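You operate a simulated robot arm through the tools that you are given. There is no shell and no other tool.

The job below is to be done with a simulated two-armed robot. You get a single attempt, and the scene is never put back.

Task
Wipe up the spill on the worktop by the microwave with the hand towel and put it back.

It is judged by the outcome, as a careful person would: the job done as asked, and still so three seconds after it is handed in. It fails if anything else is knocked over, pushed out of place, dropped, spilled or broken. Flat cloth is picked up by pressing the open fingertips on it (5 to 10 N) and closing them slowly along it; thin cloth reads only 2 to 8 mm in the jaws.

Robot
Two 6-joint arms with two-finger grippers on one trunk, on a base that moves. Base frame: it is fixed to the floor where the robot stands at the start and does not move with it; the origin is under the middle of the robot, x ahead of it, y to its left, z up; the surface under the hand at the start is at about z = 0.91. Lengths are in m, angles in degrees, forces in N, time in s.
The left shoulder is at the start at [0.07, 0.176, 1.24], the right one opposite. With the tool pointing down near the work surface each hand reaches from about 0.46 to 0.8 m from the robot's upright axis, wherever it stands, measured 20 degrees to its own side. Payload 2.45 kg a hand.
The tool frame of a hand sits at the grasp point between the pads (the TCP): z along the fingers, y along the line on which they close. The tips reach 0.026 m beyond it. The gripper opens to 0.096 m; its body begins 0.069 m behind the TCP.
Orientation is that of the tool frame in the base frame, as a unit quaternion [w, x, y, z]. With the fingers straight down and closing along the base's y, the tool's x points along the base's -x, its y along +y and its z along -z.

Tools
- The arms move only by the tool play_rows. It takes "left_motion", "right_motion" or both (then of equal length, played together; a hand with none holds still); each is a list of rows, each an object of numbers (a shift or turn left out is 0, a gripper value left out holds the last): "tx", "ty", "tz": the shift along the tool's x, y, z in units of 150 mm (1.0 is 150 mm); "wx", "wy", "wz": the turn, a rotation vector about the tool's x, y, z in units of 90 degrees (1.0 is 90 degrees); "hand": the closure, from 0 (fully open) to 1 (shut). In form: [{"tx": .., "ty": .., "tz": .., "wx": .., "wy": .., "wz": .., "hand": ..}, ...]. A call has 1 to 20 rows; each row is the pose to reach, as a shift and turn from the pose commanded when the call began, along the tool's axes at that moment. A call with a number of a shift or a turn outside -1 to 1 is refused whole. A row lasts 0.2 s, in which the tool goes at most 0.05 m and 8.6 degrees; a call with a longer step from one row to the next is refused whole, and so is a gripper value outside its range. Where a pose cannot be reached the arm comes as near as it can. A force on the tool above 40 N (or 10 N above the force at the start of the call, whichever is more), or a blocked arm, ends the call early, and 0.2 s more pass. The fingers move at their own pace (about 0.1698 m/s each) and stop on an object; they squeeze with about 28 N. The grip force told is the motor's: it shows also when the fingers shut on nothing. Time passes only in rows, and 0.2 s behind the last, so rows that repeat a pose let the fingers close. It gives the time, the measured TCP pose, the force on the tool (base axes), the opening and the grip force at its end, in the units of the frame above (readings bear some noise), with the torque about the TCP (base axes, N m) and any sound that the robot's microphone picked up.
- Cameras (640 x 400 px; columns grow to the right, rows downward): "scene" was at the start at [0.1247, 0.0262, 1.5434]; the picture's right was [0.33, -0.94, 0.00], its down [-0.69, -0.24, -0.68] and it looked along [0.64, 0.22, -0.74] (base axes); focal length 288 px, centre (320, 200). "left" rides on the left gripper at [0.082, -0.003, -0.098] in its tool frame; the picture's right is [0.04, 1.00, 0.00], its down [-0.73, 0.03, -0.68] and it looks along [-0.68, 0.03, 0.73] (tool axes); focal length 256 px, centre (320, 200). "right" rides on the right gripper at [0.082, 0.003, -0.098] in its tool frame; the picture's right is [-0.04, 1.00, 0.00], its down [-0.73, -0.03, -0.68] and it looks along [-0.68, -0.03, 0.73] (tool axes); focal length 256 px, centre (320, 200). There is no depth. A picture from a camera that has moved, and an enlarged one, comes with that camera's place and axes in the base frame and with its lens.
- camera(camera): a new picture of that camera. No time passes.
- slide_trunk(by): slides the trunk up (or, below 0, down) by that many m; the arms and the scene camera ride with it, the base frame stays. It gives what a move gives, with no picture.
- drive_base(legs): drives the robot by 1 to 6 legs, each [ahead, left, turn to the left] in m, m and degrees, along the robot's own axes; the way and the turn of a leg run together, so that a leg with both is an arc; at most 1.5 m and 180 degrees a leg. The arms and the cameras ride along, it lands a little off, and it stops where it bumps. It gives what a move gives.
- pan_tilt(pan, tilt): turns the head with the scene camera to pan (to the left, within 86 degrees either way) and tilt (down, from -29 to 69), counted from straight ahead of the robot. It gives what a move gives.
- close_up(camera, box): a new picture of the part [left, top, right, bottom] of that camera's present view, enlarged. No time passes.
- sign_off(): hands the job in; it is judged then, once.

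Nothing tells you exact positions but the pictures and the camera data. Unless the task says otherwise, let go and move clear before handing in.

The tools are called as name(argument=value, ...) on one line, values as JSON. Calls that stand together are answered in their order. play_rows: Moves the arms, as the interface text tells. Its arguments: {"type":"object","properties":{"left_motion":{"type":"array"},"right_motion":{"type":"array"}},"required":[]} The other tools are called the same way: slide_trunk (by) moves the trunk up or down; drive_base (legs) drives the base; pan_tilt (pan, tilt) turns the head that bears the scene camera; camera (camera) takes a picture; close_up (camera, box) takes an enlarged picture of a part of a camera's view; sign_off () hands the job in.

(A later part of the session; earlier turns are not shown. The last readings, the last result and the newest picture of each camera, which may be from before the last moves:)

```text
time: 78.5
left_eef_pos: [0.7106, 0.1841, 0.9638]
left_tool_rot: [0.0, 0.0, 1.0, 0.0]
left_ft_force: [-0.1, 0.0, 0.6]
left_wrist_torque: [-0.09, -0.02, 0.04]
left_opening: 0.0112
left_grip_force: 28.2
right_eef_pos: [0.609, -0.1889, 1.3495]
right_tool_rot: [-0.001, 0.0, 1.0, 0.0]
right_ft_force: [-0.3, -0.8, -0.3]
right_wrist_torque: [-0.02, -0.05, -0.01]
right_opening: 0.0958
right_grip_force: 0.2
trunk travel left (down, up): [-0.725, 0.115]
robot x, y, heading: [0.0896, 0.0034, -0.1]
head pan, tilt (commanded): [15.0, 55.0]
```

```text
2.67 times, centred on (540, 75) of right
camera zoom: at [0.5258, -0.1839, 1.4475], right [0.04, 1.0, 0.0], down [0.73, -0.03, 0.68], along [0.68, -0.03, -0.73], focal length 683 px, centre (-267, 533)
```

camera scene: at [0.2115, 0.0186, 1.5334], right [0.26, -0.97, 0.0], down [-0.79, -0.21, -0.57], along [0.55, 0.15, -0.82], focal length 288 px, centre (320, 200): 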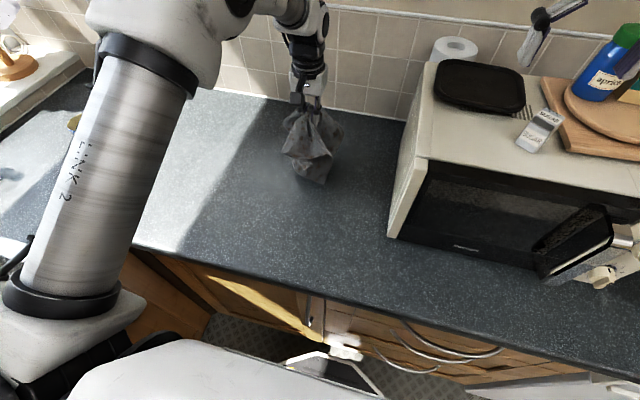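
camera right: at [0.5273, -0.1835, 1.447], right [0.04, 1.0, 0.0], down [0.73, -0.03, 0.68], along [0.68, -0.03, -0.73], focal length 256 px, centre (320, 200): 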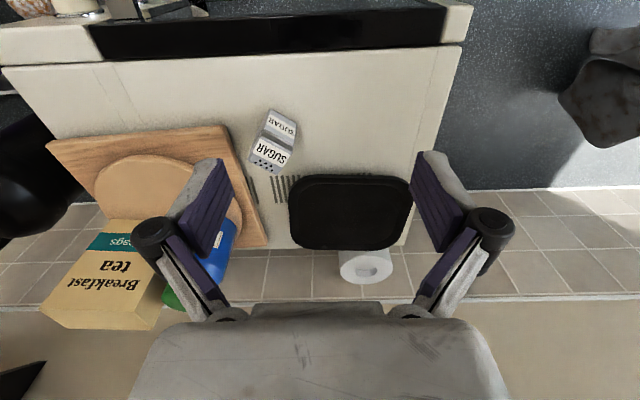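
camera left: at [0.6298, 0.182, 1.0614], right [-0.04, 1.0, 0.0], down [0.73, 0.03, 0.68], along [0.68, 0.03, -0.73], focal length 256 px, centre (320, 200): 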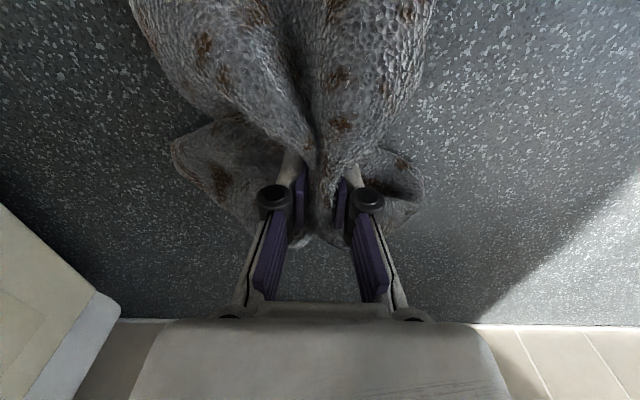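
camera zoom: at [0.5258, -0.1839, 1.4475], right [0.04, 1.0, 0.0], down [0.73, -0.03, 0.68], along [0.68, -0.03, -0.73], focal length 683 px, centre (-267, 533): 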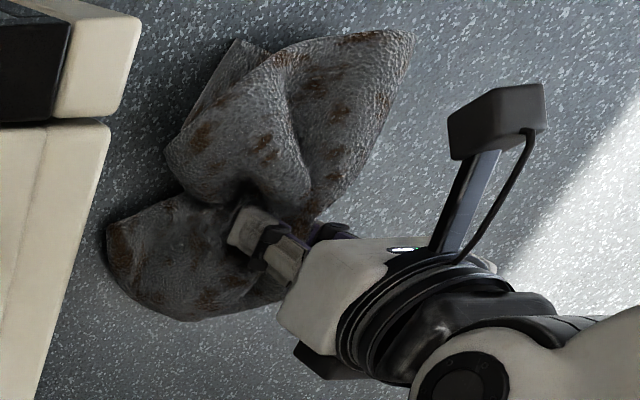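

The front flap now trails out nicely. I'll move back the other way so the rear flap trails out too.

play_rows(left_motion=[{"tx": 0.1, "tz": 0.03, "hand": 1}, {"tx": 0.2, "tz": 0.04}, {"tx": 0.3, "tz": 0.04}, {"tx": 0.4, "tz": 0.04}, {"tx": 0.5, "tz": 0.04}, {"tx": 0.6, "tz": 0.04}, {"tx": 0.7, "tz": 0.04}, {"tx": 0.8, "tz": 0.04}, {"tx": 0.8, "tz": 0.04}])

close_up(camera="scene", box=[220, 110, 420, 270])

camera(camera="left")

close_up(camera="right", box=[440, 0, 640, 150])

```text
time: 80.5
left_eef_pos: [0.5901, 0.1862, 0.9581]
left_tool_rot: [0.0, 0.0, 1.0, 0.0]
left_ft_force: [1.1, 0.1, 2.8]
left_wrist_torque: [-0.08, -0.03, 0.02]
left_opening: 0.0111
left_grip_force: 27.8
right_eef_pos: [0.6081, -0.1876, 1.3494]
right_tool_rot: [0.0, 0.0, 1.0, 0.0]
right_ft_force: [0.2, -0.2, -0.1]
right_wrist_torque: [-0.03, 0.02, -0.04]
right_opening: 0.0962
right_grip_force: 0.0
trunk travel left (down, up): [-0.725, 0.115]
robot x, y, heading: [0.0928, -0.0019, -0.2]
head pan, tilt (commanded): [15.0, 55.0]
```

```text
2.50 times, centred on (320, 190) of scene
camera zoom: at [0.2116, 0.0183, 1.5334], right [0.26, -0.97, 0.0], down [-0.79, -0.21, -0.57], along [0.55, 0.15, -0.82], focal length 719 px, centre (320, 225)
```

zoom: 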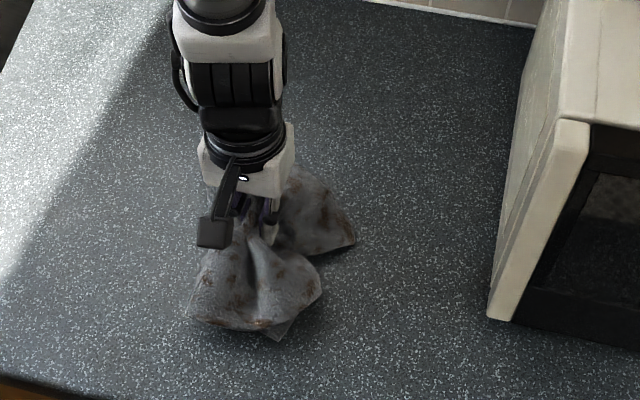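

```text
taken
camera left: at [0.5099, 0.1822, 1.0556], right [-0.04, 1.0, 0.0], down [0.73, 0.03, 0.68], along [0.68, 0.03, -0.73], focal length 256 px, centre (320, 200)
```

left: 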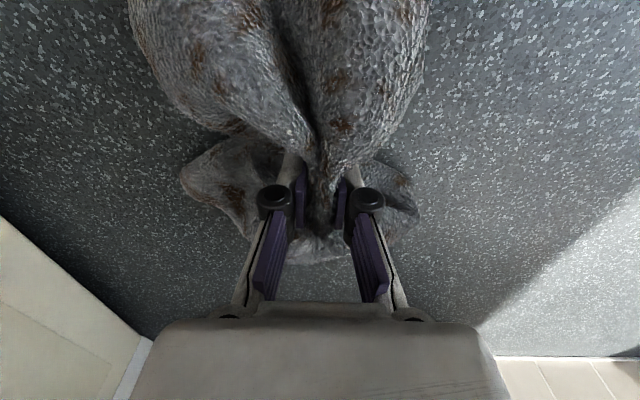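

```text
2.67 times, centred on (540, 75) of right
camera zoom: at [0.5266, -0.1837, 1.4473], right [0.04, 1.0, 0.0], down [0.73, -0.03, 0.68], along [0.68, -0.03, -0.73], focal length 683 px, centre (-267, 533)
```

zoom: 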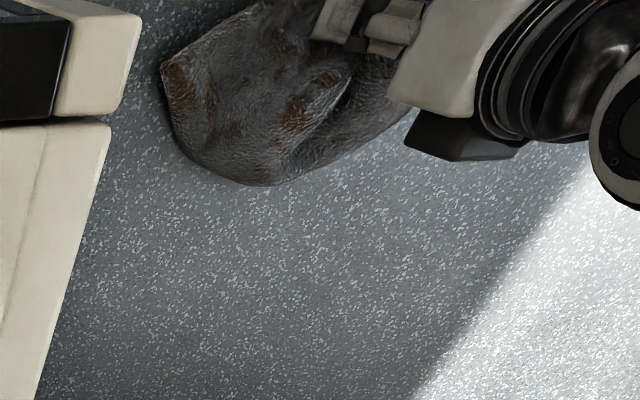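

Both flaps are spread better now. I'll go to the home centre and lower until lightly pressed, then open slowly.

play_rows(left_motion=[{"tx": -0.05, "hand": 1}, {"tx": -0.1, "tz": 0.02}, {"tx": -0.1, "tz": 0.05}, {"tx": -0.1, "tz": 0.07}, {"tx": -0.1, "tz": 0.07}])

```text
time: 81.7
left_eef_pos: [0.6043, 0.1847, 0.9501]
left_tool_rot: [0.002, 0.0, 1.0, -0.001]
left_ft_force: [2.1, 1.4, 22.9]
left_wrist_torque: [-0.07, -0.1, 0.1]
left_opening: 0.0113
left_grip_force: 28.0
right_eef_pos: [0.6067, -0.1878, 1.3516]
right_tool_rot: [0.001, 0.001, 1.0, 0.001]
right_ft_force: [0.0, 0.7, 0.4]
right_wrist_torque: [0.01, 0.0, -0.01]
right_opening: 0.0958
right_grip_force: 0.1
trunk travel left (down, up): [-0.725, 0.115]
robot x, y, heading: [0.095, -0.0018, 0.1]
head pan, tilt (commanded): [15.0, 55.0]
```

play_rows(left_motion=[{"tz": -0.02, "hand": 0.95}, {"tz": -0.02, "hand": 0.88}, {"tz": -0.02, "hand": 0.8}, {"tz": -0.02, "hand": 0.72}, {"tz": -0.02, "hand": 0.64}, {"tz": -0.02, "hand": 0.56}, {"tz": -0.02, "hand": 0.48}, {"tz": -0.02, "hand": 0.4}, {"tz": -0.02, "hand": 0.4}])

camera(camera="left")

close_up(camera="scene", box=[220, 110, 420, 270])

```text
time: 83.7
left_eef_pos: [0.6054, 0.1844, 0.9496]
left_tool_rot: [0.0, 0.001, 1.0, 0.0]
left_ft_force: [0.0, -0.4, 0.1]
left_wrist_torque: [-0.02, 0.03, -0.01]
left_opening: 0.0573
left_grip_force: 0.0
right_eef_pos: [0.6089, -0.1876, 1.3493]
right_tool_rot: [0.0, -0.001, 1.0, 0.0]
right_ft_force: [-0.4, 0.1, 0.1]
right_wrist_torque: [-0.01, -0.06, 0.0]
right_opening: 0.096
right_grip_force: 0.1
trunk travel left (down, up): [-0.725, 0.115]
robot x, y, heading: [0.0931, -0.001, 0.1]
head pan, tilt (commanded): [15.0, 55.0]
```

```text
taken
camera left: at [0.5248, 0.1825, 1.0489], right [-0.04, 1.0, 0.0], down [0.73, 0.03, 0.68], along [0.68, 0.03, -0.73], focal length 256 px, centre (320, 200)
```

left: 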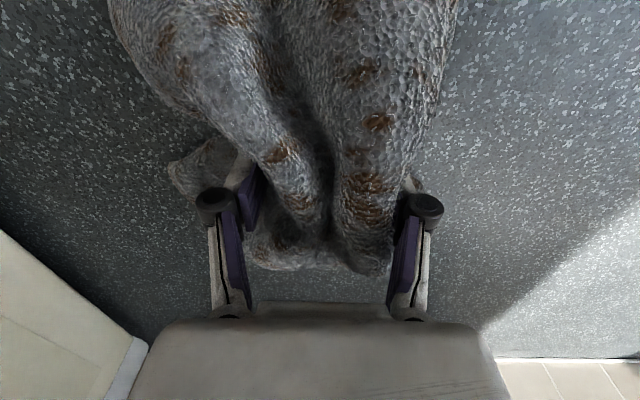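

```text
2.50 times, centred on (320, 190) of scene
camera zoom: at [0.2113, 0.0183, 1.5334], right [0.26, -0.97, 0.0], down [-0.79, -0.21, -0.57], along [0.55, 0.15, -0.82], focal length 719 px, centre (320, 225)
```

zoom: 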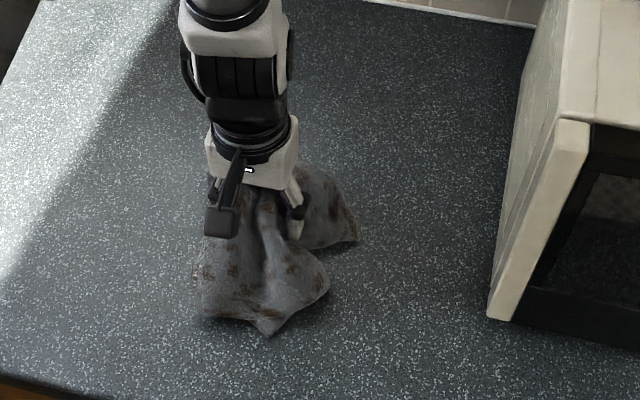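

Released so far without dragging. I'll open fully, lift clear, and move aside to see how it lies.

play_rows(left_motion=[{"hand": 0.3}, {"hand": 0.2}, {"hand": 0.1}, {"hand": 0.0}, {"tz": -0.1, "hand": 0.0}, {"tz": -0.25}, {"tz": -0.45}, {"tz": -0.65}, {"tz": -0.85}, {"tz": -0.85, "ty": 0.2}, {"tz": -0.85, "ty": 0.45}, {"tz": -0.85, "ty": 0.7}, {"tz": -0.85, "ty": 0.95}, {"tz": -0.85, "ty": 0.95}])

camera(camera="scene")

close_up(camera="scene", box=[220, 110, 420, 270])

camera(camera="left")

close_up(camera="right", box=[440, 0, 640, 150])

```text
time: 86.7
left_eef_pos: [0.6049, 0.3272, 1.0795]
left_tool_rot: [0.0, 0.0, 1.0, -0.001]
left_ft_force: [0.0, -1.1, 0.4]
left_wrist_torque: [0.01, 0.02, 0.0]
left_opening: 0.0959
left_grip_force: 0.0
right_eef_pos: [0.6099, -0.1899, 1.349]
right_tool_rot: [0.0, -0.001, 1.0, 0.001]
right_ft_force: [-0.4, -0.8, 0.0]
right_wrist_torque: [0.0, -0.01, 0.0]
right_opening: 0.0958
right_grip_force: 0.1
trunk travel left (down, up): [-0.725, 0.115]
robot x, y, heading: [0.0908, 0.0063, -0.2]
head pan, tilt (commanded): [15.0, 55.0]
```

```text
taken
camera scene: at [0.2115, 0.0172, 1.5334], right [0.26, -0.97, 0.0], down [-0.79, -0.21, -0.57], along [0.55, 0.15, -0.82], focal length 288 px, centre (320, 200)
```

scene: 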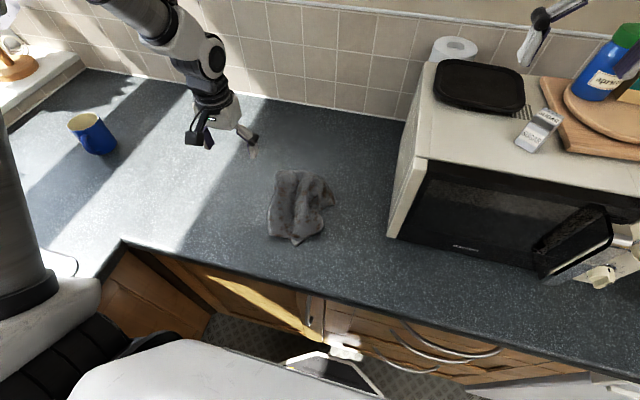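

```text
2.50 times, centred on (320, 190) of scene
camera zoom: at [0.2115, 0.0172, 1.5334], right [0.26, -0.97, 0.0], down [-0.79, -0.21, -0.57], along [0.55, 0.15, -0.82], focal length 719 px, centre (320, 225)
```

zoom: 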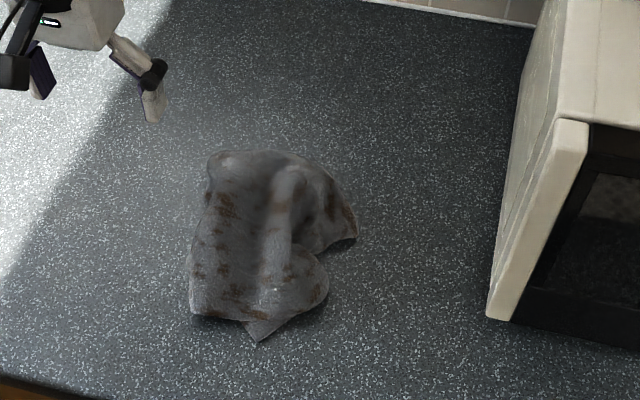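

```text
taken
camera left: at [0.524, 0.3235, 1.1774], right [-0.04, 1.0, 0.0], down [0.73, 0.03, 0.68], along [0.68, 0.03, -0.73], focal length 256 px, centre (320, 200)
```

left: 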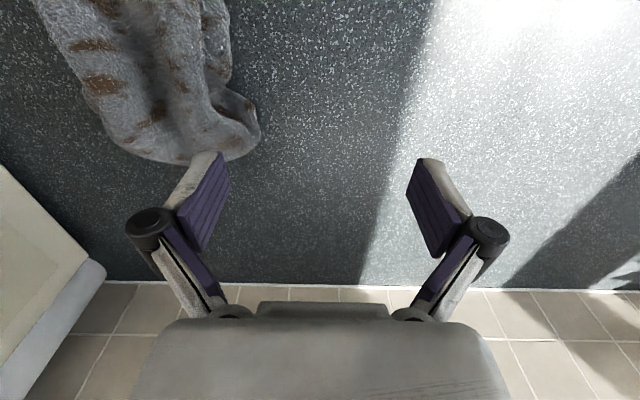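

```text
2.67 times, centred on (540, 75) of right
camera zoom: at [0.5265, -0.1847, 1.4471], right [0.04, 1.0, 0.0], down [0.73, -0.03, 0.68], along [0.68, -0.03, -0.73], focal length 683 px, centre (-267, 533)
```

zoom: 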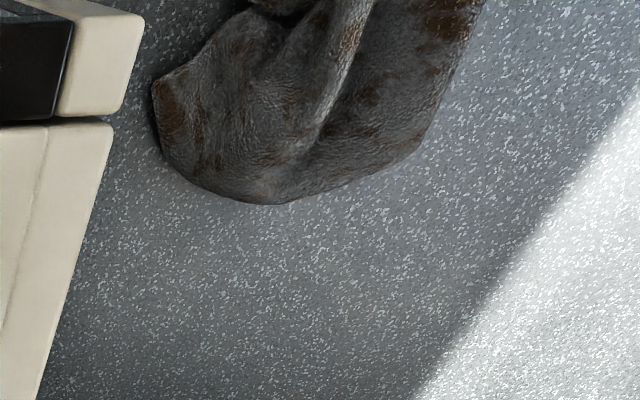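

The towel is back within its original footprint (about x 0.49–0.70, y 0.09–0.25), though rumpled. I'll look closer to decide whether to smooth it out.

close_up(camera="scene", box=[250, 150, 350, 260])

play_rows(left_motion=[{"tz": -0.15, "hand": 0}, {"tz": -0.3, "tx": 0.1}, {"tz": -0.45, "tx": 0.3}, {"tz": -0.45, "tx": 0.5, "ty": -0.15}, {"tz": -0.45, "tx": 0.65, "ty": -0.35}, {"tz": -0.45, "tx": 0.75, "ty": -0.5}, {"tz": -0.45, "tx": 0.75, "ty": -0.5}])

camera(camera="left")

```text
3.64 times, centred on (300, 205) of scene
camera zoom: at [0.2115, 0.0172, 1.5334], right [0.26, -0.97, 0.0], down [-0.79, -0.21, -0.57], along [0.55, 0.15, -0.82], focal length 1046 px, centre (393, 182)
```

zoom: 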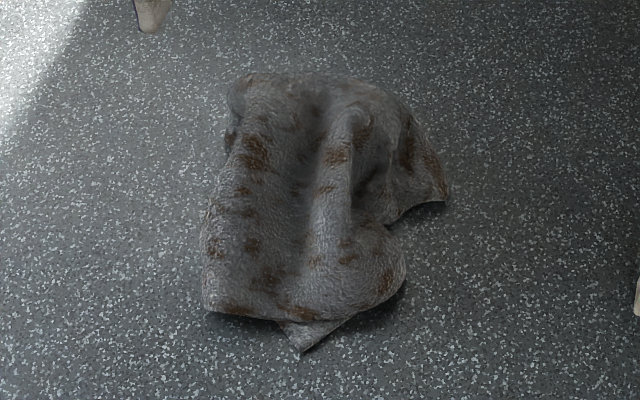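

```text
time: 88.3
left_eef_pos: [0.4927, 0.2528, 1.1442]
left_tool_rot: [0.0, 0.001, 1.0, -0.001]
left_ft_force: [0.5, -0.4, -0.1]
left_wrist_torque: [-0.02, 0.01, -0.01]
left_opening: 0.0957
left_grip_force: 0.0
right_eef_pos: [0.6092, -0.1863, 1.3496]
right_tool_rot: [0.0, -0.001, 1.0, 0.001]
right_ft_force: [0.0, -0.1, -0.7]
right_wrist_torque: [-0.02, 0.03, 0.0]
right_opening: 0.0959
right_grip_force: 0.1
trunk travel left (down, up): [-0.725, 0.115]
robot x, y, heading: [0.0913, -0.0009, 0.2]
head pan, tilt (commanded): [15.0, 55.0]
```

```text
taken
camera left: at [0.4129, 0.2507, 1.2434], right [-0.04, 1.0, 0.0], down [0.73, 0.03, 0.68], along [0.68, 0.03, -0.73], focal length 256 px, centre (320, 200)
```

left: 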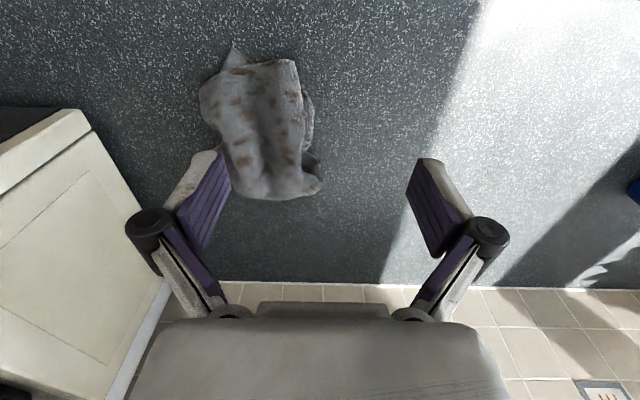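

The spill is clean and the towel is in place but heaped up. I'd like to lay it out flatter: I'll back the base up 0.09 m, re-grip the towel by its front edge, and lay it down again back-edge first.

drive_base(legs=[[-0.09, 0, 0]])

close_up(camera="scene", box=[250, 100, 350, 210])

camera(camera="left")

```text
time: 89.4
left_eef_pos: [0.4069, 0.2511, 1.1442]
left_tool_rot: [-0.001, 0.002, 1.0, 0.0]
left_ft_force: [0.5, 0.6, 0.8]
left_wrist_torque: [-0.03, 0.04, 0.01]
left_opening: 0.0958
left_grip_force: 0.0
right_eef_pos: [0.5211, -0.1896, 1.3479]
right_tool_rot: [-0.001, 0.001, 1.0, -0.001]
right_ft_force: [0.5, -0.1, -0.1]
right_wrist_torque: [-0.02, 0.05, 0.0]
right_opening: 0.096
right_grip_force: 0.1
trunk travel left (down, up): [-0.725, 0.115]
robot x, y, heading: [0.0006, 0.0039, -0.2]
head pan, tilt (commanded): [15.0, 55.0]
```

```text
3.64 times, centred on (300, 155) of scene
camera zoom: at [0.1253, 0.0181, 1.533], right [0.26, -0.97, 0.0], down [-0.79, -0.21, -0.57], along [0.55, 0.15, -0.82], focal length 1046 px, centre (393, 364)
```

zoom: 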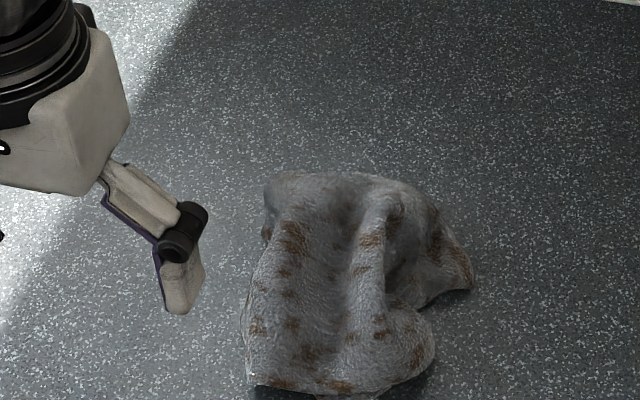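

```text
taken
camera left: at [0.3269, 0.2486, 1.2429], right [-0.04, 1.0, 0.0], down [0.74, 0.03, 0.68], along [0.68, 0.02, -0.74], focal length 256 px, centre (320, 200)
```

left: 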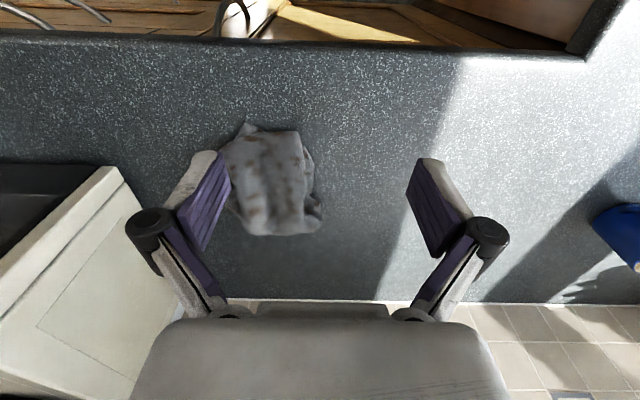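

The base is back at its start position. The towel's front edge runs near x 0.50–0.53, y 0.12–0.225, so I'll move over (0.515, 0.178) and descend.

play_rows(left_motion=[{"tx": -0.15, "ty": -0.1, "hand": 0}, {"tx": -0.3, "ty": -0.2}, {"tx": -0.45, "ty": -0.3}, {"tx": -0.6, "ty": -0.4}, {"tx": -0.72, "ty": -0.487}, {"tx": -0.72, "ty": -0.487, "tz": 0.2}, {"tx": -0.72, "ty": -0.487, "tz": 0.4}, {"tx": -0.72, "ty": -0.487, "tz": 0.6}, {"tx": -0.72, "ty": -0.487, "tz": 0.8}, {"tx": -0.72, "ty": -0.487, "tz": 0.96}, {"tx": -0.72, "ty": -0.487, "tz": 0.96}])

camera(camera="left")

close_up(camera="scene", box=[230, 80, 390, 220])

```text
time: 91.8
left_eef_pos: [0.5104, 0.1769, 0.9995]
left_tool_rot: [0.0, 0.002, 1.0, 0.0]
left_ft_force: [-0.7, 0.1, -0.8]
left_wrist_torque: [0.02, -0.01, -0.02]
left_opening: 0.0961
left_grip_force: 0.0
right_eef_pos: [0.5171, -0.1894, 1.3487]
right_tool_rot: [0.0, 0.001, 1.0, 0.0]
right_ft_force: [-0.1, 0.2, -0.9]
right_wrist_torque: [-0.01, 0.0, -0.03]
right_opening: 0.0959
right_grip_force: 0.1
trunk travel left (down, up): [-0.725, 0.115]
robot x, y, heading: [0.0027, 0.0028, -0.4]
head pan, tilt (commanded): [15.0, 55.0]
```

```text
taken
camera left: at [0.4301, 0.1741, 1.0967], right [-0.04, 1.0, 0.0], down [0.73, 0.03, 0.68], along [0.68, 0.02, -0.73], focal length 256 px, centre (320, 200)
```

left: 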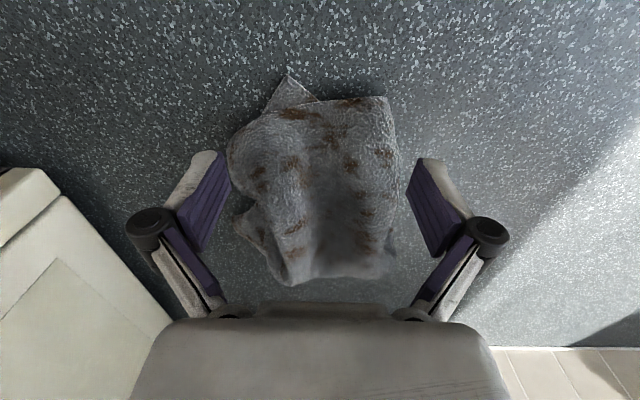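

```text
2.86 times, centred on (310, 150) of scene
camera zoom: at [0.1214, 0.0179, 1.5334], right [0.26, -0.97, 0.0], down [-0.79, -0.21, -0.57], along [0.55, 0.15, -0.82], focal length 822 px, centre (349, 343)
```

zoom: 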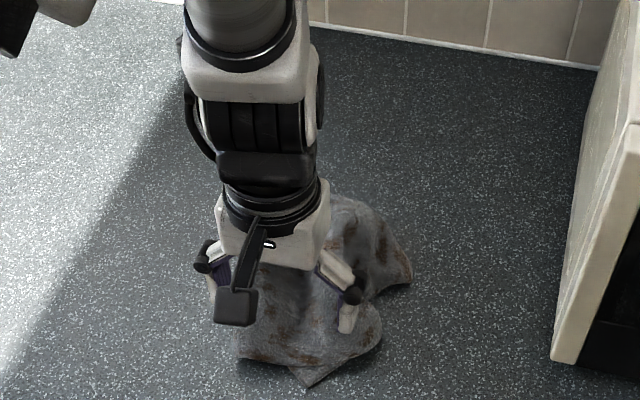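

play_rows(left_motion=[{"ty": -0.03, "hand": 0.1}, {"ty": -0.03, "hand": 0.25}, {"ty": -0.03, "tz": 0.1}, {"ty": -0.03, "tz": 0.2}, {"ty": -0.03, "tz": 0.3}, {"ty": -0.03, "tz": 0.36}, {"ty": -0.03, "tz": 0.36}])

```text
time: 93.4
left_eef_pos: [0.5103, 0.1734, 0.9487]
left_tool_rot: [0.0, 0.002, 1.0, 0.0]
left_ft_force: [-0.9, -0.3, -0.2]
left_wrist_torque: [0.02, -0.02, 0.0]
left_opening: 0.0719
left_grip_force: 0.4
right_eef_pos: [0.5178, -0.1898, 1.3492]
right_tool_rot: [0.0, 0.001, 1.0, 0.001]
right_ft_force: [0.6, 0.3, -0.2]
right_wrist_torque: [-0.04, -0.01, 0.03]
right_opening: 0.0962
right_grip_force: 0.0
trunk travel left (down, up): [-0.725, 0.115]
robot x, y, heading: [0.0041, 0.0047, -0.3]
head pan, tilt (commanded): [15.0, 55.0]
```

play_rows(left_motion=[{"tz": 0.02}, {"tz": 0.04}, {"tz": 0.06}, {"tz": 0.06}])

close_up(camera="left", box=[130, 60, 510, 300])

```text
time: 94.4
left_eef_pos: [0.511, 0.1729, 0.9403]
left_tool_rot: [0.001, 0.002, 1.0, 0.0]
left_ft_force: [-0.1, -1.2, 2.4]
left_wrist_torque: [0.09, -0.01, 0.02]
left_opening: 0.0731
left_grip_force: 0.3
right_eef_pos: [0.5179, -0.1891, 1.3494]
right_tool_rot: [0.0, 0.001, 1.0, 0.001]
right_ft_force: [-0.6, -0.1, -0.2]
right_wrist_torque: [0.03, -0.02, -0.01]
right_opening: 0.0963
right_grip_force: 0.0
trunk travel left (down, up): [-0.725, 0.115]
robot x, y, heading: [0.0069, -0.0044, -0.2]
head pan, tilt (commanded): [15.0, 55.0]
```

```text
1.67 times, centred on (320, 180) of left
camera zoom: at [0.4306, 0.1705, 1.0375], right [-0.04, 1.0, 0.0], down [0.73, 0.03, 0.68], along [0.68, 0.02, -0.73], focal length 427 px, centre (320, 233)
```

zoom: 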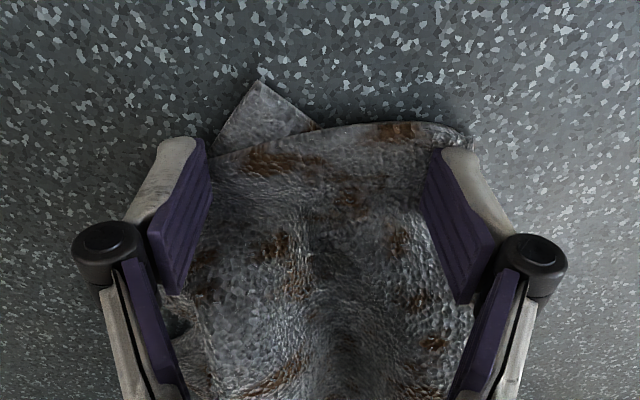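

The tips are on the cloth right behind its front edge. I'll press a little more and close slowly.

play_rows(left_motion=[{"tz": 0.01}, {"tz": 0.02}, {"tz": 0.02}])

```text
time: 95.2
left_eef_pos: [0.5105, 0.1717, 0.9362]
left_tool_rot: [0.0, 0.001, 1.0, 0.0]
left_ft_force: [0.0, -0.6, 7.3]
left_wrist_torque: [-0.02, -0.06, 0.0]
left_opening: 0.0722
left_grip_force: 0.2
right_eef_pos: [0.5182, -0.1893, 1.3502]
right_tool_rot: [0.0, 0.001, 1.0, 0.001]
right_ft_force: [0.4, 0.2, 0.1]
right_wrist_torque: [-0.03, 0.02, 0.1]
right_opening: 0.0958
right_grip_force: 0.0
trunk travel left (down, up): [-0.725, 0.115]
robot x, y, heading: [0.0049, -0.0013, -0.1]
head pan, tilt (commanded): [15.0, 55.0]
```

play_rows(left_motion=[{"hand": 0.28, "tz": -0.001}, {"hand": 0.31, "tz": -0.003}, {"hand": 0.34, "tz": -0.005}, {"hand": 0.37, "tz": -0.006}, {"hand": 0.4, "tz": -0.008}, {"hand": 0.4, "tz": -0.008}])

close_up(camera="left", box=[130, 60, 510, 300])

```text
time: 96.6
left_eef_pos: [0.5114, 0.1724, 0.9376]
left_tool_rot: [0.0, 0.002, 1.0, 0.0]
left_ft_force: [-0.6, 0.0, 6.5]
left_wrist_torque: [-0.01, -0.03, -0.04]
left_opening: 0.0595
left_grip_force: 0.1
right_eef_pos: [0.5179, -0.1897, 1.3506]
right_tool_rot: [0.0, 0.001, 1.0, 0.001]
right_ft_force: [0.3, -0.6, 0.7]
right_wrist_torque: [0.0, 0.02, 0.02]
right_opening: 0.0959
right_grip_force: 0.1
trunk travel left (down, up): [-0.725, 0.115]
robot x, y, heading: [0.0013, -0.0019, 0.1]
head pan, tilt (commanded): [15.0, 55.0]
```

```text
1.67 times, centred on (320, 180) of left
camera zoom: at [0.432, 0.1696, 1.0348], right [-0.04, 1.0, 0.0], down [0.73, 0.03, 0.68], along [0.68, 0.02, -0.73], focal length 427 px, centre (320, 233)
```

zoom: 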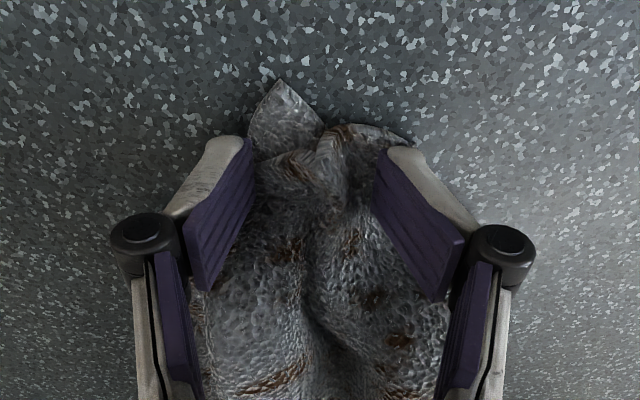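

The edge is gathering between the pads with a steady 6–7 N press. I'll continue closing.

play_rows(left_motion=[{"hand": 0.43, "tz": -0.002}, {"hand": 0.46, "tz": -0.004}, {"hand": 0.49, "tz": -0.006}, {"hand": 0.52, "tz": -0.009}, {"hand": 0.55, "tz": -0.011}, {"hand": 0.55, "tz": -0.011}])

```text
time: 98.0
left_eef_pos: [0.5116, 0.1712, 0.9398]
left_tool_rot: [0.0, 0.002, 1.0, 0.0]
left_ft_force: [0.3, -0.1, 8.9]
left_wrist_torque: [-0.01, -0.02, -0.01]
left_opening: 0.0439
left_grip_force: 0.1
right_eef_pos: [0.5188, -0.1882, 1.3497]
right_tool_rot: [0.001, 0.001, 1.0, 0.001]
right_ft_force: [0.1, 0.2, 0.8]
right_wrist_torque: [-0.02, 0.01, 0.02]
right_opening: 0.0962
right_grip_force: 0.2
trunk travel left (down, up): [-0.725, 0.115]
robot x, y, heading: [0.0036, 0.0011, -0.3]
head pan, tilt (commanded): [15.0, 55.0]
```

play_rows(left_motion=[{"hand": 0.58, "tz": -0.003}, {"hand": 0.61, "tz": -0.006}, {"hand": 0.64, "tz": -0.009}, {"hand": 0.67, "tz": -0.012}, {"hand": 0.7, "tz": -0.014}, {"hand": 0.7, "tz": -0.014}])

close_up(camera="left", box=[130, 60, 510, 300])

```text
time: 99.4
left_eef_pos: [0.5115, 0.1733, 0.94]
left_tool_rot: [0.0, 0.002, 1.0, 0.0]
left_ft_force: [-0.3, -0.2, 8.4]
left_wrist_torque: [0.03, -0.05, -0.01]
left_opening: 0.0296
left_grip_force: 0.1
right_eef_pos: [0.5177, -0.1899, 1.3507]
right_tool_rot: [0.001, 0.001, 1.0, 0.001]
right_ft_force: [0.5, 0.4, -0.5]
right_wrist_torque: [0.0, -0.05, 0.02]
right_opening: 0.0962
right_grip_force: 0.1
trunk travel left (down, up): [-0.725, 0.115]
robot x, y, heading: [0.0035, -0.0008, -0.3]
head pan, tilt (commanded): [15.0, 55.0]
```

```text
1.67 times, centred on (320, 180) of left
camera zoom: at [0.431, 0.17, 1.0394], right [-0.04, 1.0, 0.0], down [0.73, 0.03, 0.68], along [0.68, 0.03, -0.73], focal length 427 px, centre (320, 233)
```

zoom: 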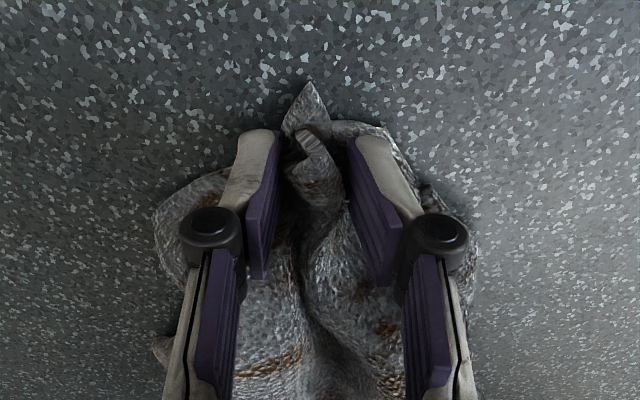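

play_rows(left_motion=[{"hand": 0.74, "tz": -0.003}, {"hand": 0.78, "tz": -0.006}, {"hand": 0.82, "tz": -0.009}, {"hand": 0.86, "tz": -0.012}, {"hand": 0.9, "tz": -0.014}, {"hand": 0.95, "tz": -0.015}, {"hand": 1.0, "tz": -0.016}, {"hand": 1.0, "tz": -0.016}, {"hand": 1.0, "tz": -0.016}])

close_up(camera="left", box=[130, 60, 510, 300])

```text
time: 101.4
left_eef_pos: [0.5109, 0.1731, 0.9421]
left_tool_rot: [0.001, 0.002, 1.0, 0.001]
left_ft_force: [-2.2, -2.3, 7.6]
left_wrist_torque: [-0.08, -0.01, 0.04]
left_opening: 0.0065
left_grip_force: 28.0
right_eef_pos: [0.5171, -0.1901, 1.3503]
right_tool_rot: [0.001, 0.001, 1.0, 0.001]
right_ft_force: [-0.1, -0.2, -0.3]
right_wrist_torque: [0.03, 0.01, -0.02]
right_opening: 0.0963
right_grip_force: 0.1
trunk travel left (down, up): [-0.725, 0.115]
robot x, y, heading: [-0.0008, 0.0014, -0.3]
head pan, tilt (commanded): [15.0, 55.0]
```

```text
1.67 times, centred on (320, 180) of left
camera zoom: at [0.4309, 0.1709, 1.0408], right [-0.04, 1.0, 0.0], down [0.73, 0.03, 0.68], along [0.68, 0.03, -0.73], focal length 427 px, centre (320, 233)
```

zoom: 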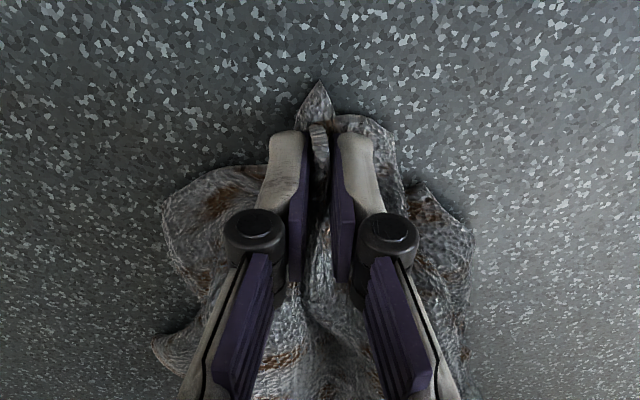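

It holds about 6.5 mm of the front edge. I'll lift it up to let it hang open.

play_rows(left_motion=[{"tz": -0.08, "hand": 1}, {"tz": -0.18}, {"tz": -0.3}, {"tz": -0.42, "tx": -0.05}, {"tz": -0.54, "tx": -0.12}, {"tz": -0.66, "tx": -0.2}, {"tz": -0.78, "tx": -0.3}, {"tz": -0.9, "tx": -0.4}, {"tz": -1.0, "tx": -0.5}, {"tz": -1.0, "tx": -0.65}, {"tz": -1.0, "tx": -0.8}, {"tz": -1.0, "tx": -0.8}])

camera(camera="scene")

camera(camera="right")

camera(camera="left")

```text
time: 104.0
left_eef_pos: [0.6313, 0.1745, 1.0946]
left_tool_rot: [0.0, 0.002, 1.0, 0.0]
left_ft_force: [0.0, 0.5, -0.1]
left_wrist_torque: [-0.02, 0.0, 0.02]
left_opening: 0.0057
left_grip_force: 27.9
right_eef_pos: [0.5184, -0.1895, 1.3493]
right_tool_rot: [-0.001, 0.001, 1.0, 0.0]
right_ft_force: [-0.2, -0.4, 0.4]
right_wrist_torque: [0.04, -0.01, -0.02]
right_opening: 0.096
right_grip_force: 0.1
trunk travel left (down, up): [-0.725, 0.115]
robot x, y, heading: [0.0012, 0.0013, -0.2]
head pan, tilt (commanded): [15.0, 55.0]
```

```text
taken
camera scene: at [0.1211, 0.0181, 1.5335], right [0.26, -0.97, 0.0], down [-0.79, -0.21, -0.57], along [0.55, 0.15, -0.82], focal length 288 px, centre (320, 200)
```

scene: 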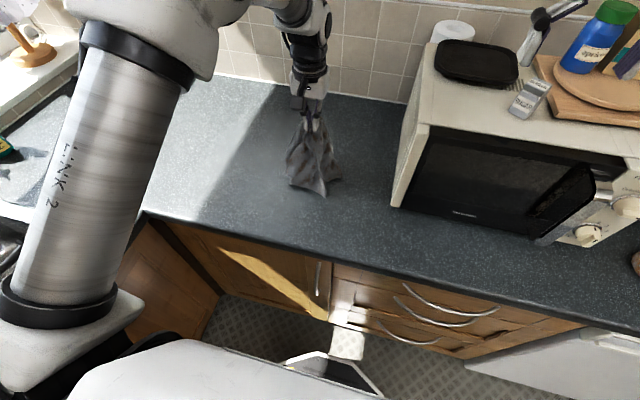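

```text
taken
camera right: at [0.4356, -0.1848, 1.4475], right [0.04, 1.0, 0.0], down [0.73, -0.03, 0.68], along [0.68, -0.03, -0.73], focal length 256 px, centre (320, 200)
```

right: 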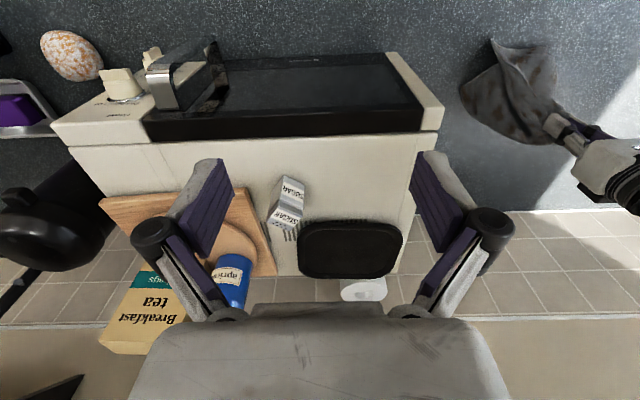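

```text
taken
camera left: at [0.5523, 0.1721, 1.1928], right [-0.04, 1.0, 0.0], down [0.73, 0.03, 0.68], along [0.68, 0.03, -0.73], focal length 256 px, centre (320, 200)
```

left: 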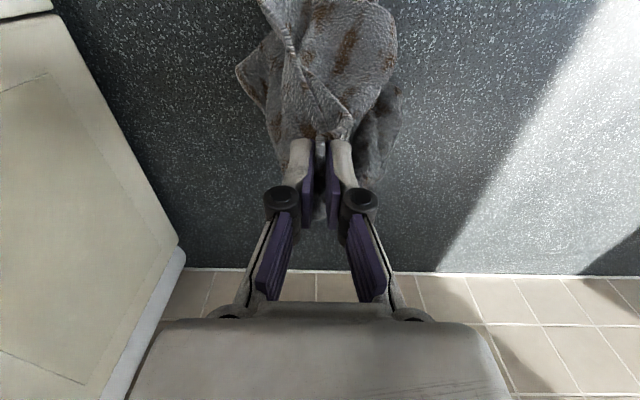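

The towel hangs from its front edge. I'll raise it fully clear, carry it to the back end of its home area, and then lay it toward the front.

play_rows(left_motion=[{"tz": -0.15, "hand": 1}, {"tz": -0.3}, {"tz": -0.4, "tx": -0.1}, {"tz": -0.4, "tx": -0.25}, {"tz": -0.4, "tx": -0.4}, {"tz": -0.4, "tx": -0.52}, {"tz": -0.4, "tx": -0.62}, {"tz": -0.4, "tx": -0.7}, {"tz": -0.4, "tx": -0.7}, {"tz": -0.4, "tx": -0.7}, {"tz": -0.4, "tx": -0.7}, {"tz": -0.4, "tx": -0.7}])

close_up(camera="scene", box=[230, 60, 410, 220])

close_up(camera="right", box=[440, 0, 640, 220])

```text
time: 106.6
left_eef_pos: [0.7394, 0.1733, 1.1532]
left_tool_rot: [0.001, 0.002, 1.0, 0.0]
left_ft_force: [-0.9, 0.3, -0.9]
left_wrist_torque: [-0.03, 0.02, -0.01]
left_opening: 0.0057
left_grip_force: 27.9
right_eef_pos: [0.5186, -0.1887, 1.3502]
right_tool_rot: [0.0, 0.001, 1.0, 0.0]
right_ft_force: [-0.1, 0.3, -0.2]
right_wrist_torque: [-0.01, 0.02, 0.02]
right_opening: 0.0958
right_grip_force: 0.1
trunk travel left (down, up): [-0.725, 0.115]
robot x, y, heading: [0.0014, 0.0001, -0.3]
head pan, tilt (commanded): [15.0, 55.0]
```

```text
2.50 times, centred on (320, 140) of scene
camera zoom: at [0.122, 0.0181, 1.5334], right [0.26, -0.97, 0.0], down [-0.79, -0.21, -0.57], along [0.55, 0.15, -0.82], focal length 719 px, centre (320, 350)
```

zoom: 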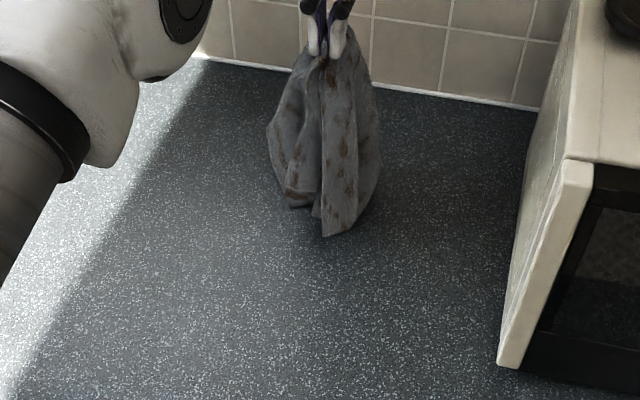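

```text
1.82 times, centred on (540, 110) of right
camera zoom: at [0.4364, -0.1849, 1.4472], right [0.04, 1.0, 0.0], down [0.73, -0.03, 0.68], along [0.68, -0.03, -0.73], focal length 465 px, centre (-80, 364)
```

zoom: 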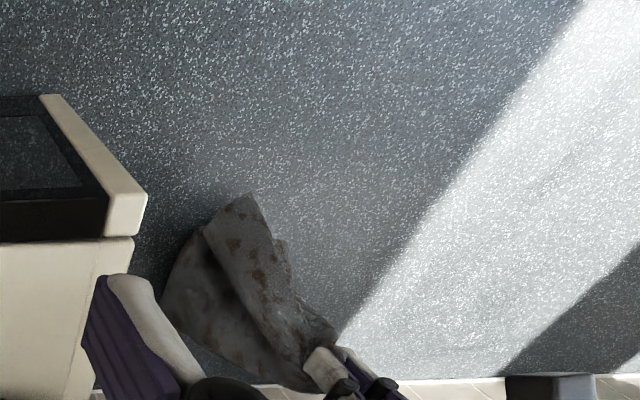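

It now hangs open like a curtain with its lower edge just touching near x 0.71. I'll lay it down, moving toward the front while lowering.

play_rows(left_motion=[{"tx": 0.1, "tz": 0.04, "hand": 1}, {"tx": 0.2, "tz": 0.09}, {"tx": 0.3, "tz": 0.14}, {"tx": 0.4, "tz": 0.19}, {"tx": 0.5, "tz": 0.24}, {"tx": 0.6, "tz": 0.29}, {"tx": 0.7, "tz": 0.34}, {"tx": 0.8, "tz": 0.4}, {"tx": 0.88, "tz": 0.48}, {"tx": 0.95, "tz": 0.56}, {"tx": 0.95, "tz": 0.56}])

close_up(camera="scene", box=[230, 60, 410, 220])

close_up(camera="right", box=[440, 0, 640, 220])

```text
time: 109.0
left_eef_pos: [0.5956, 0.1736, 1.0686]
left_tool_rot: [-0.001, 0.002, 1.0, 0.0]
left_ft_force: [-0.9, -0.2, -0.3]
left_wrist_torque: [-0.04, -0.01, 0.03]
left_opening: 0.0057
left_grip_force: 28.0
right_eef_pos: [0.5191, -0.1903, 1.3491]
right_tool_rot: [0.001, 0.001, 1.0, 0.0]
right_ft_force: [-0.5, -0.3, 1.0]
right_wrist_torque: [-0.02, -0.01, 0.04]
right_opening: 0.0961
right_grip_force: 0.1
trunk travel left (down, up): [-0.725, 0.115]
robot x, y, heading: [0.0013, -0.0013, -0.3]
head pan, tilt (commanded): [15.0, 55.0]
```

```text
2.50 times, centred on (320, 140) of scene
camera zoom: at [0.122, 0.0181, 1.5334], right [0.26, -0.97, 0.0], down [-0.79, -0.21, -0.57], along [0.55, 0.15, -0.82], focal length 719 px, centre (320, 350)
```

zoom: 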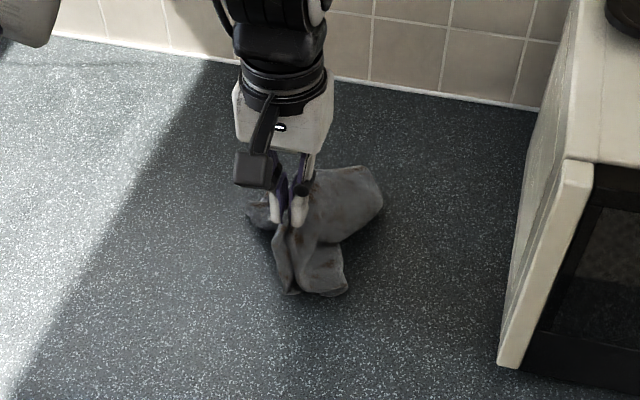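

```text
1.82 times, centred on (540, 110) of right
camera zoom: at [0.4365, -0.1849, 1.4472], right [0.04, 1.0, 0.0], down [0.73, -0.03, 0.68], along [0.68, -0.03, -0.73], focal length 465 px, centre (-80, 364)
```

zoom: 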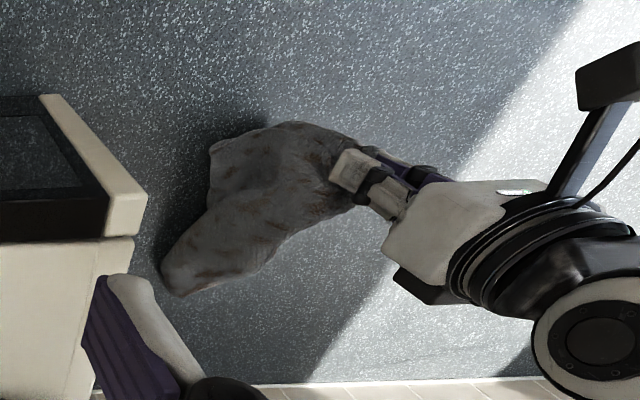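

play_rows(left_motion=[{"tx": 0.08, "tz": 0.06, "hand": 1}, {"tx": 0.16, "tz": 0.13}, {"tx": 0.24, "tz": 0.2}, {"tx": 0.32, "tz": 0.28}, {"tx": 0.4, "tz": 0.36}, {"tx": 0.47, "tz": 0.44}, {"tx": 0.54, "tz": 0.52}, {"tx": 0.6, "tz": 0.6}, {"tx": 0.66, "tz": 0.68}, {"tx": 0.7, "tz": 0.75}, {"tx": 0.72, "tz": 0.8}, {"tx": 0.72, "tz": 0.8}])

close_up(camera="scene", box=[230, 60, 410, 220])

close_up(camera="right", box=[440, 0, 640, 220])

camera(camera="left")

```text
time: 111.6
left_eef_pos: [0.4868, 0.1731, 0.9505]
left_tool_rot: [0.0, 0.001, 1.0, 0.0]
left_ft_force: [1.1, 0.0, 0.4]
left_wrist_torque: [-0.05, -0.02, -0.02]
left_opening: 0.0057
left_grip_force: 28.2
right_eef_pos: [0.5186, -0.1893, 1.3496]
right_tool_rot: [0.0, 0.001, 1.0, 0.0]
right_ft_force: [-0.6, 0.6, -0.4]
right_wrist_torque: [0.0, 0.03, 0.01]
right_opening: 0.0958
right_grip_force: 0.1
trunk travel left (down, up): [-0.725, 0.115]
robot x, y, heading: [0.0022, -0.0036, -0.1]
head pan, tilt (commanded): [15.0, 55.0]
```

```text
2.50 times, centred on (320, 140) of scene
camera zoom: at [0.1221, 0.0182, 1.5334], right [0.26, -0.97, 0.0], down [-0.79, -0.21, -0.57], along [0.55, 0.15, -0.82], focal length 719 px, centre (320, 350)
```

zoom: 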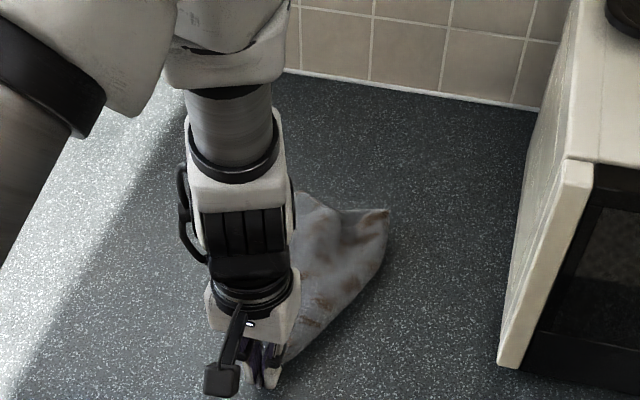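

```text
1.82 times, centred on (540, 110) of right
camera zoom: at [0.4365, -0.1848, 1.4472], right [0.04, 1.0, 0.0], down [0.73, -0.03, 0.68], along [0.68, -0.03, -0.73], focal length 465 px, centre (-80, 364)
```

zoom: 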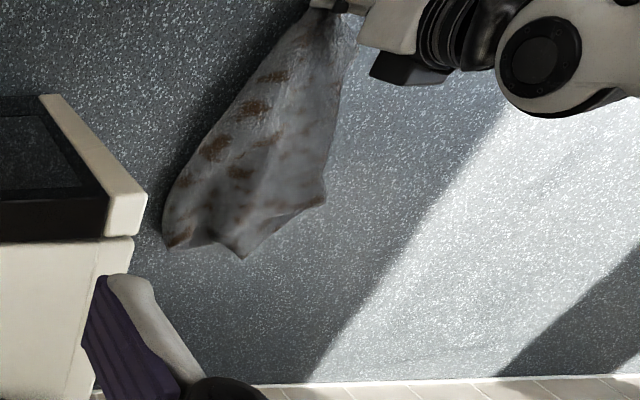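

```text
taken
camera left: at [0.4065, 0.1714, 1.048], right [-0.04, 1.0, 0.0], down [0.73, 0.03, 0.68], along [0.68, 0.02, -0.73], focal length 256 px, centre (320, 200)
```

left: 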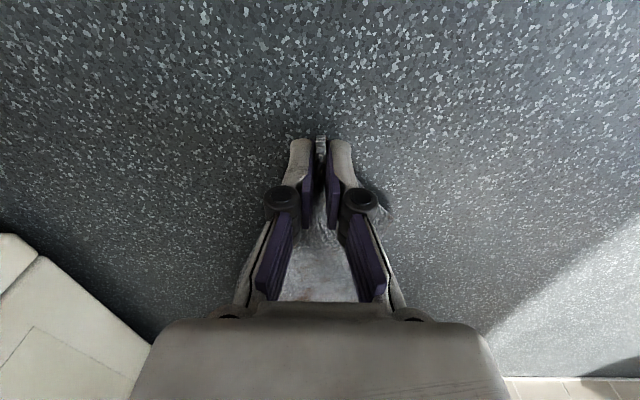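

Excellent — the towel now lies flat in a fan shape from x 0.48 to 0.76. I'll nudge it 2 cm toward the front to recentre it, then press lightly and open the fingers slowly to spread the gathered front edge.

play_rows(left_motion=[{"tx": 0.04, "ty": -0.03, "hand": 1}, {"tx": 0.09, "ty": -0.07}, {"tx": 0.13, "ty": -0.1}, {"tx": 0.13, "ty": -0.1, "tz": 0.02}, {"tx": 0.13, "ty": -0.1, "tz": 0.035}, {"tx": 0.13, "ty": -0.1, "tz": 0.035}])

```text
time: 113.0
left_eef_pos: [0.4655, 0.1577, 0.9431]
left_tool_rot: [-0.001, 0.002, 1.0, 0.0]
left_ft_force: [0.3, 1.1, 1.3]
left_wrist_torque: [-0.01, -0.03, 0.01]
left_opening: 0.0058
left_grip_force: 28.2
right_eef_pos: [0.5175, -0.1902, 1.3492]
right_tool_rot: [-0.001, 0.001, 1.0, 0.0]
right_ft_force: [0.0, -0.9, -0.3]
right_wrist_torque: [0.01, -0.02, 0.03]
right_opening: 0.0956
right_grip_force: 0.1
trunk travel left (down, up): [-0.725, 0.115]
robot x, y, heading: [0.0043, -0.0006, -0.2]
head pan, tilt (commanded): [15.0, 55.0]
```

play_rows(left_motion=[{"tz": 0.01, "hand": 1}, {"tz": 0.02}, {"tz": 0.02}])

```text
time: 113.8
left_eef_pos: [0.4671, 0.1591, 0.9415]
left_tool_rot: [0.0, 0.002, 1.0, 0.0]
left_ft_force: [-1.0, 0.8, 6.7]
left_wrist_torque: [0.03, -0.11, 0.02]
left_opening: 0.0055
left_grip_force: 28.2
right_eef_pos: [0.5176, -0.1903, 1.3503]
right_tool_rot: [0.0, 0.001, 1.0, 0.0]
right_ft_force: [-0.1, 0.0, -0.9]
right_wrist_torque: [-0.02, 0.01, 0.0]
right_opening: 0.096
right_grip_force: 0.0
trunk travel left (down, up): [-0.725, 0.115]
robot x, y, heading: [0.0016, -0.0007, -0.3]
head pan, tilt (commanded): [15.0, 55.0]
```

play_rows(left_motion=[{"hand": 0.95, "tz": 0.0}, {"hand": 0.9, "tz": 0.002}, {"hand": 0.85, "tz": 0.004}, {"hand": 0.8, "tz": 0.006}, {"hand": 0.75, "tz": 0.01}, {"hand": 0.7, "tz": 0.014}, {"hand": 0.7, "tz": 0.014}])

close_up(camera="left", box=[130, 60, 510, 300])

```text
time: 115.4
left_eef_pos: [0.4673, 0.1569, 0.9396]
left_tool_rot: [-0.001, 0.002, 1.0, 0.0]
left_ft_force: [-0.2, -0.6, 3.6]
left_wrist_torque: [0.05, 0.02, 0.01]
left_opening: 0.0292
left_grip_force: 0.0
right_eef_pos: [0.5195, -0.1888, 1.349]
right_tool_rot: [-0.001, 0.001, 1.0, 0.001]
right_ft_force: [-0.1, -0.2, 0.9]
right_wrist_torque: [0.01, -0.02, 0.01]
right_opening: 0.0962
right_grip_force: 0.1
trunk travel left (down, up): [-0.725, 0.115]
robot x, y, heading: [0.0058, 0.0022, -0.1]
head pan, tilt (commanded): [15.0, 55.0]
```

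```text
1.67 times, centred on (320, 180) of left
camera zoom: at [0.386, 0.1551, 1.0371], right [-0.04, 1.0, 0.0], down [0.73, 0.03, 0.68], along [0.68, 0.02, -0.73], focal length 427 px, centre (320, 233)
```

zoom: 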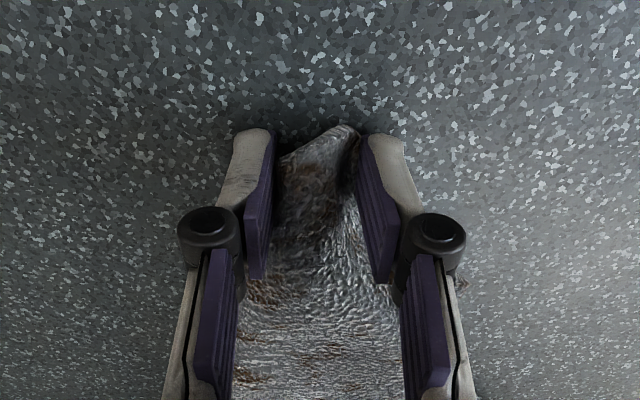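

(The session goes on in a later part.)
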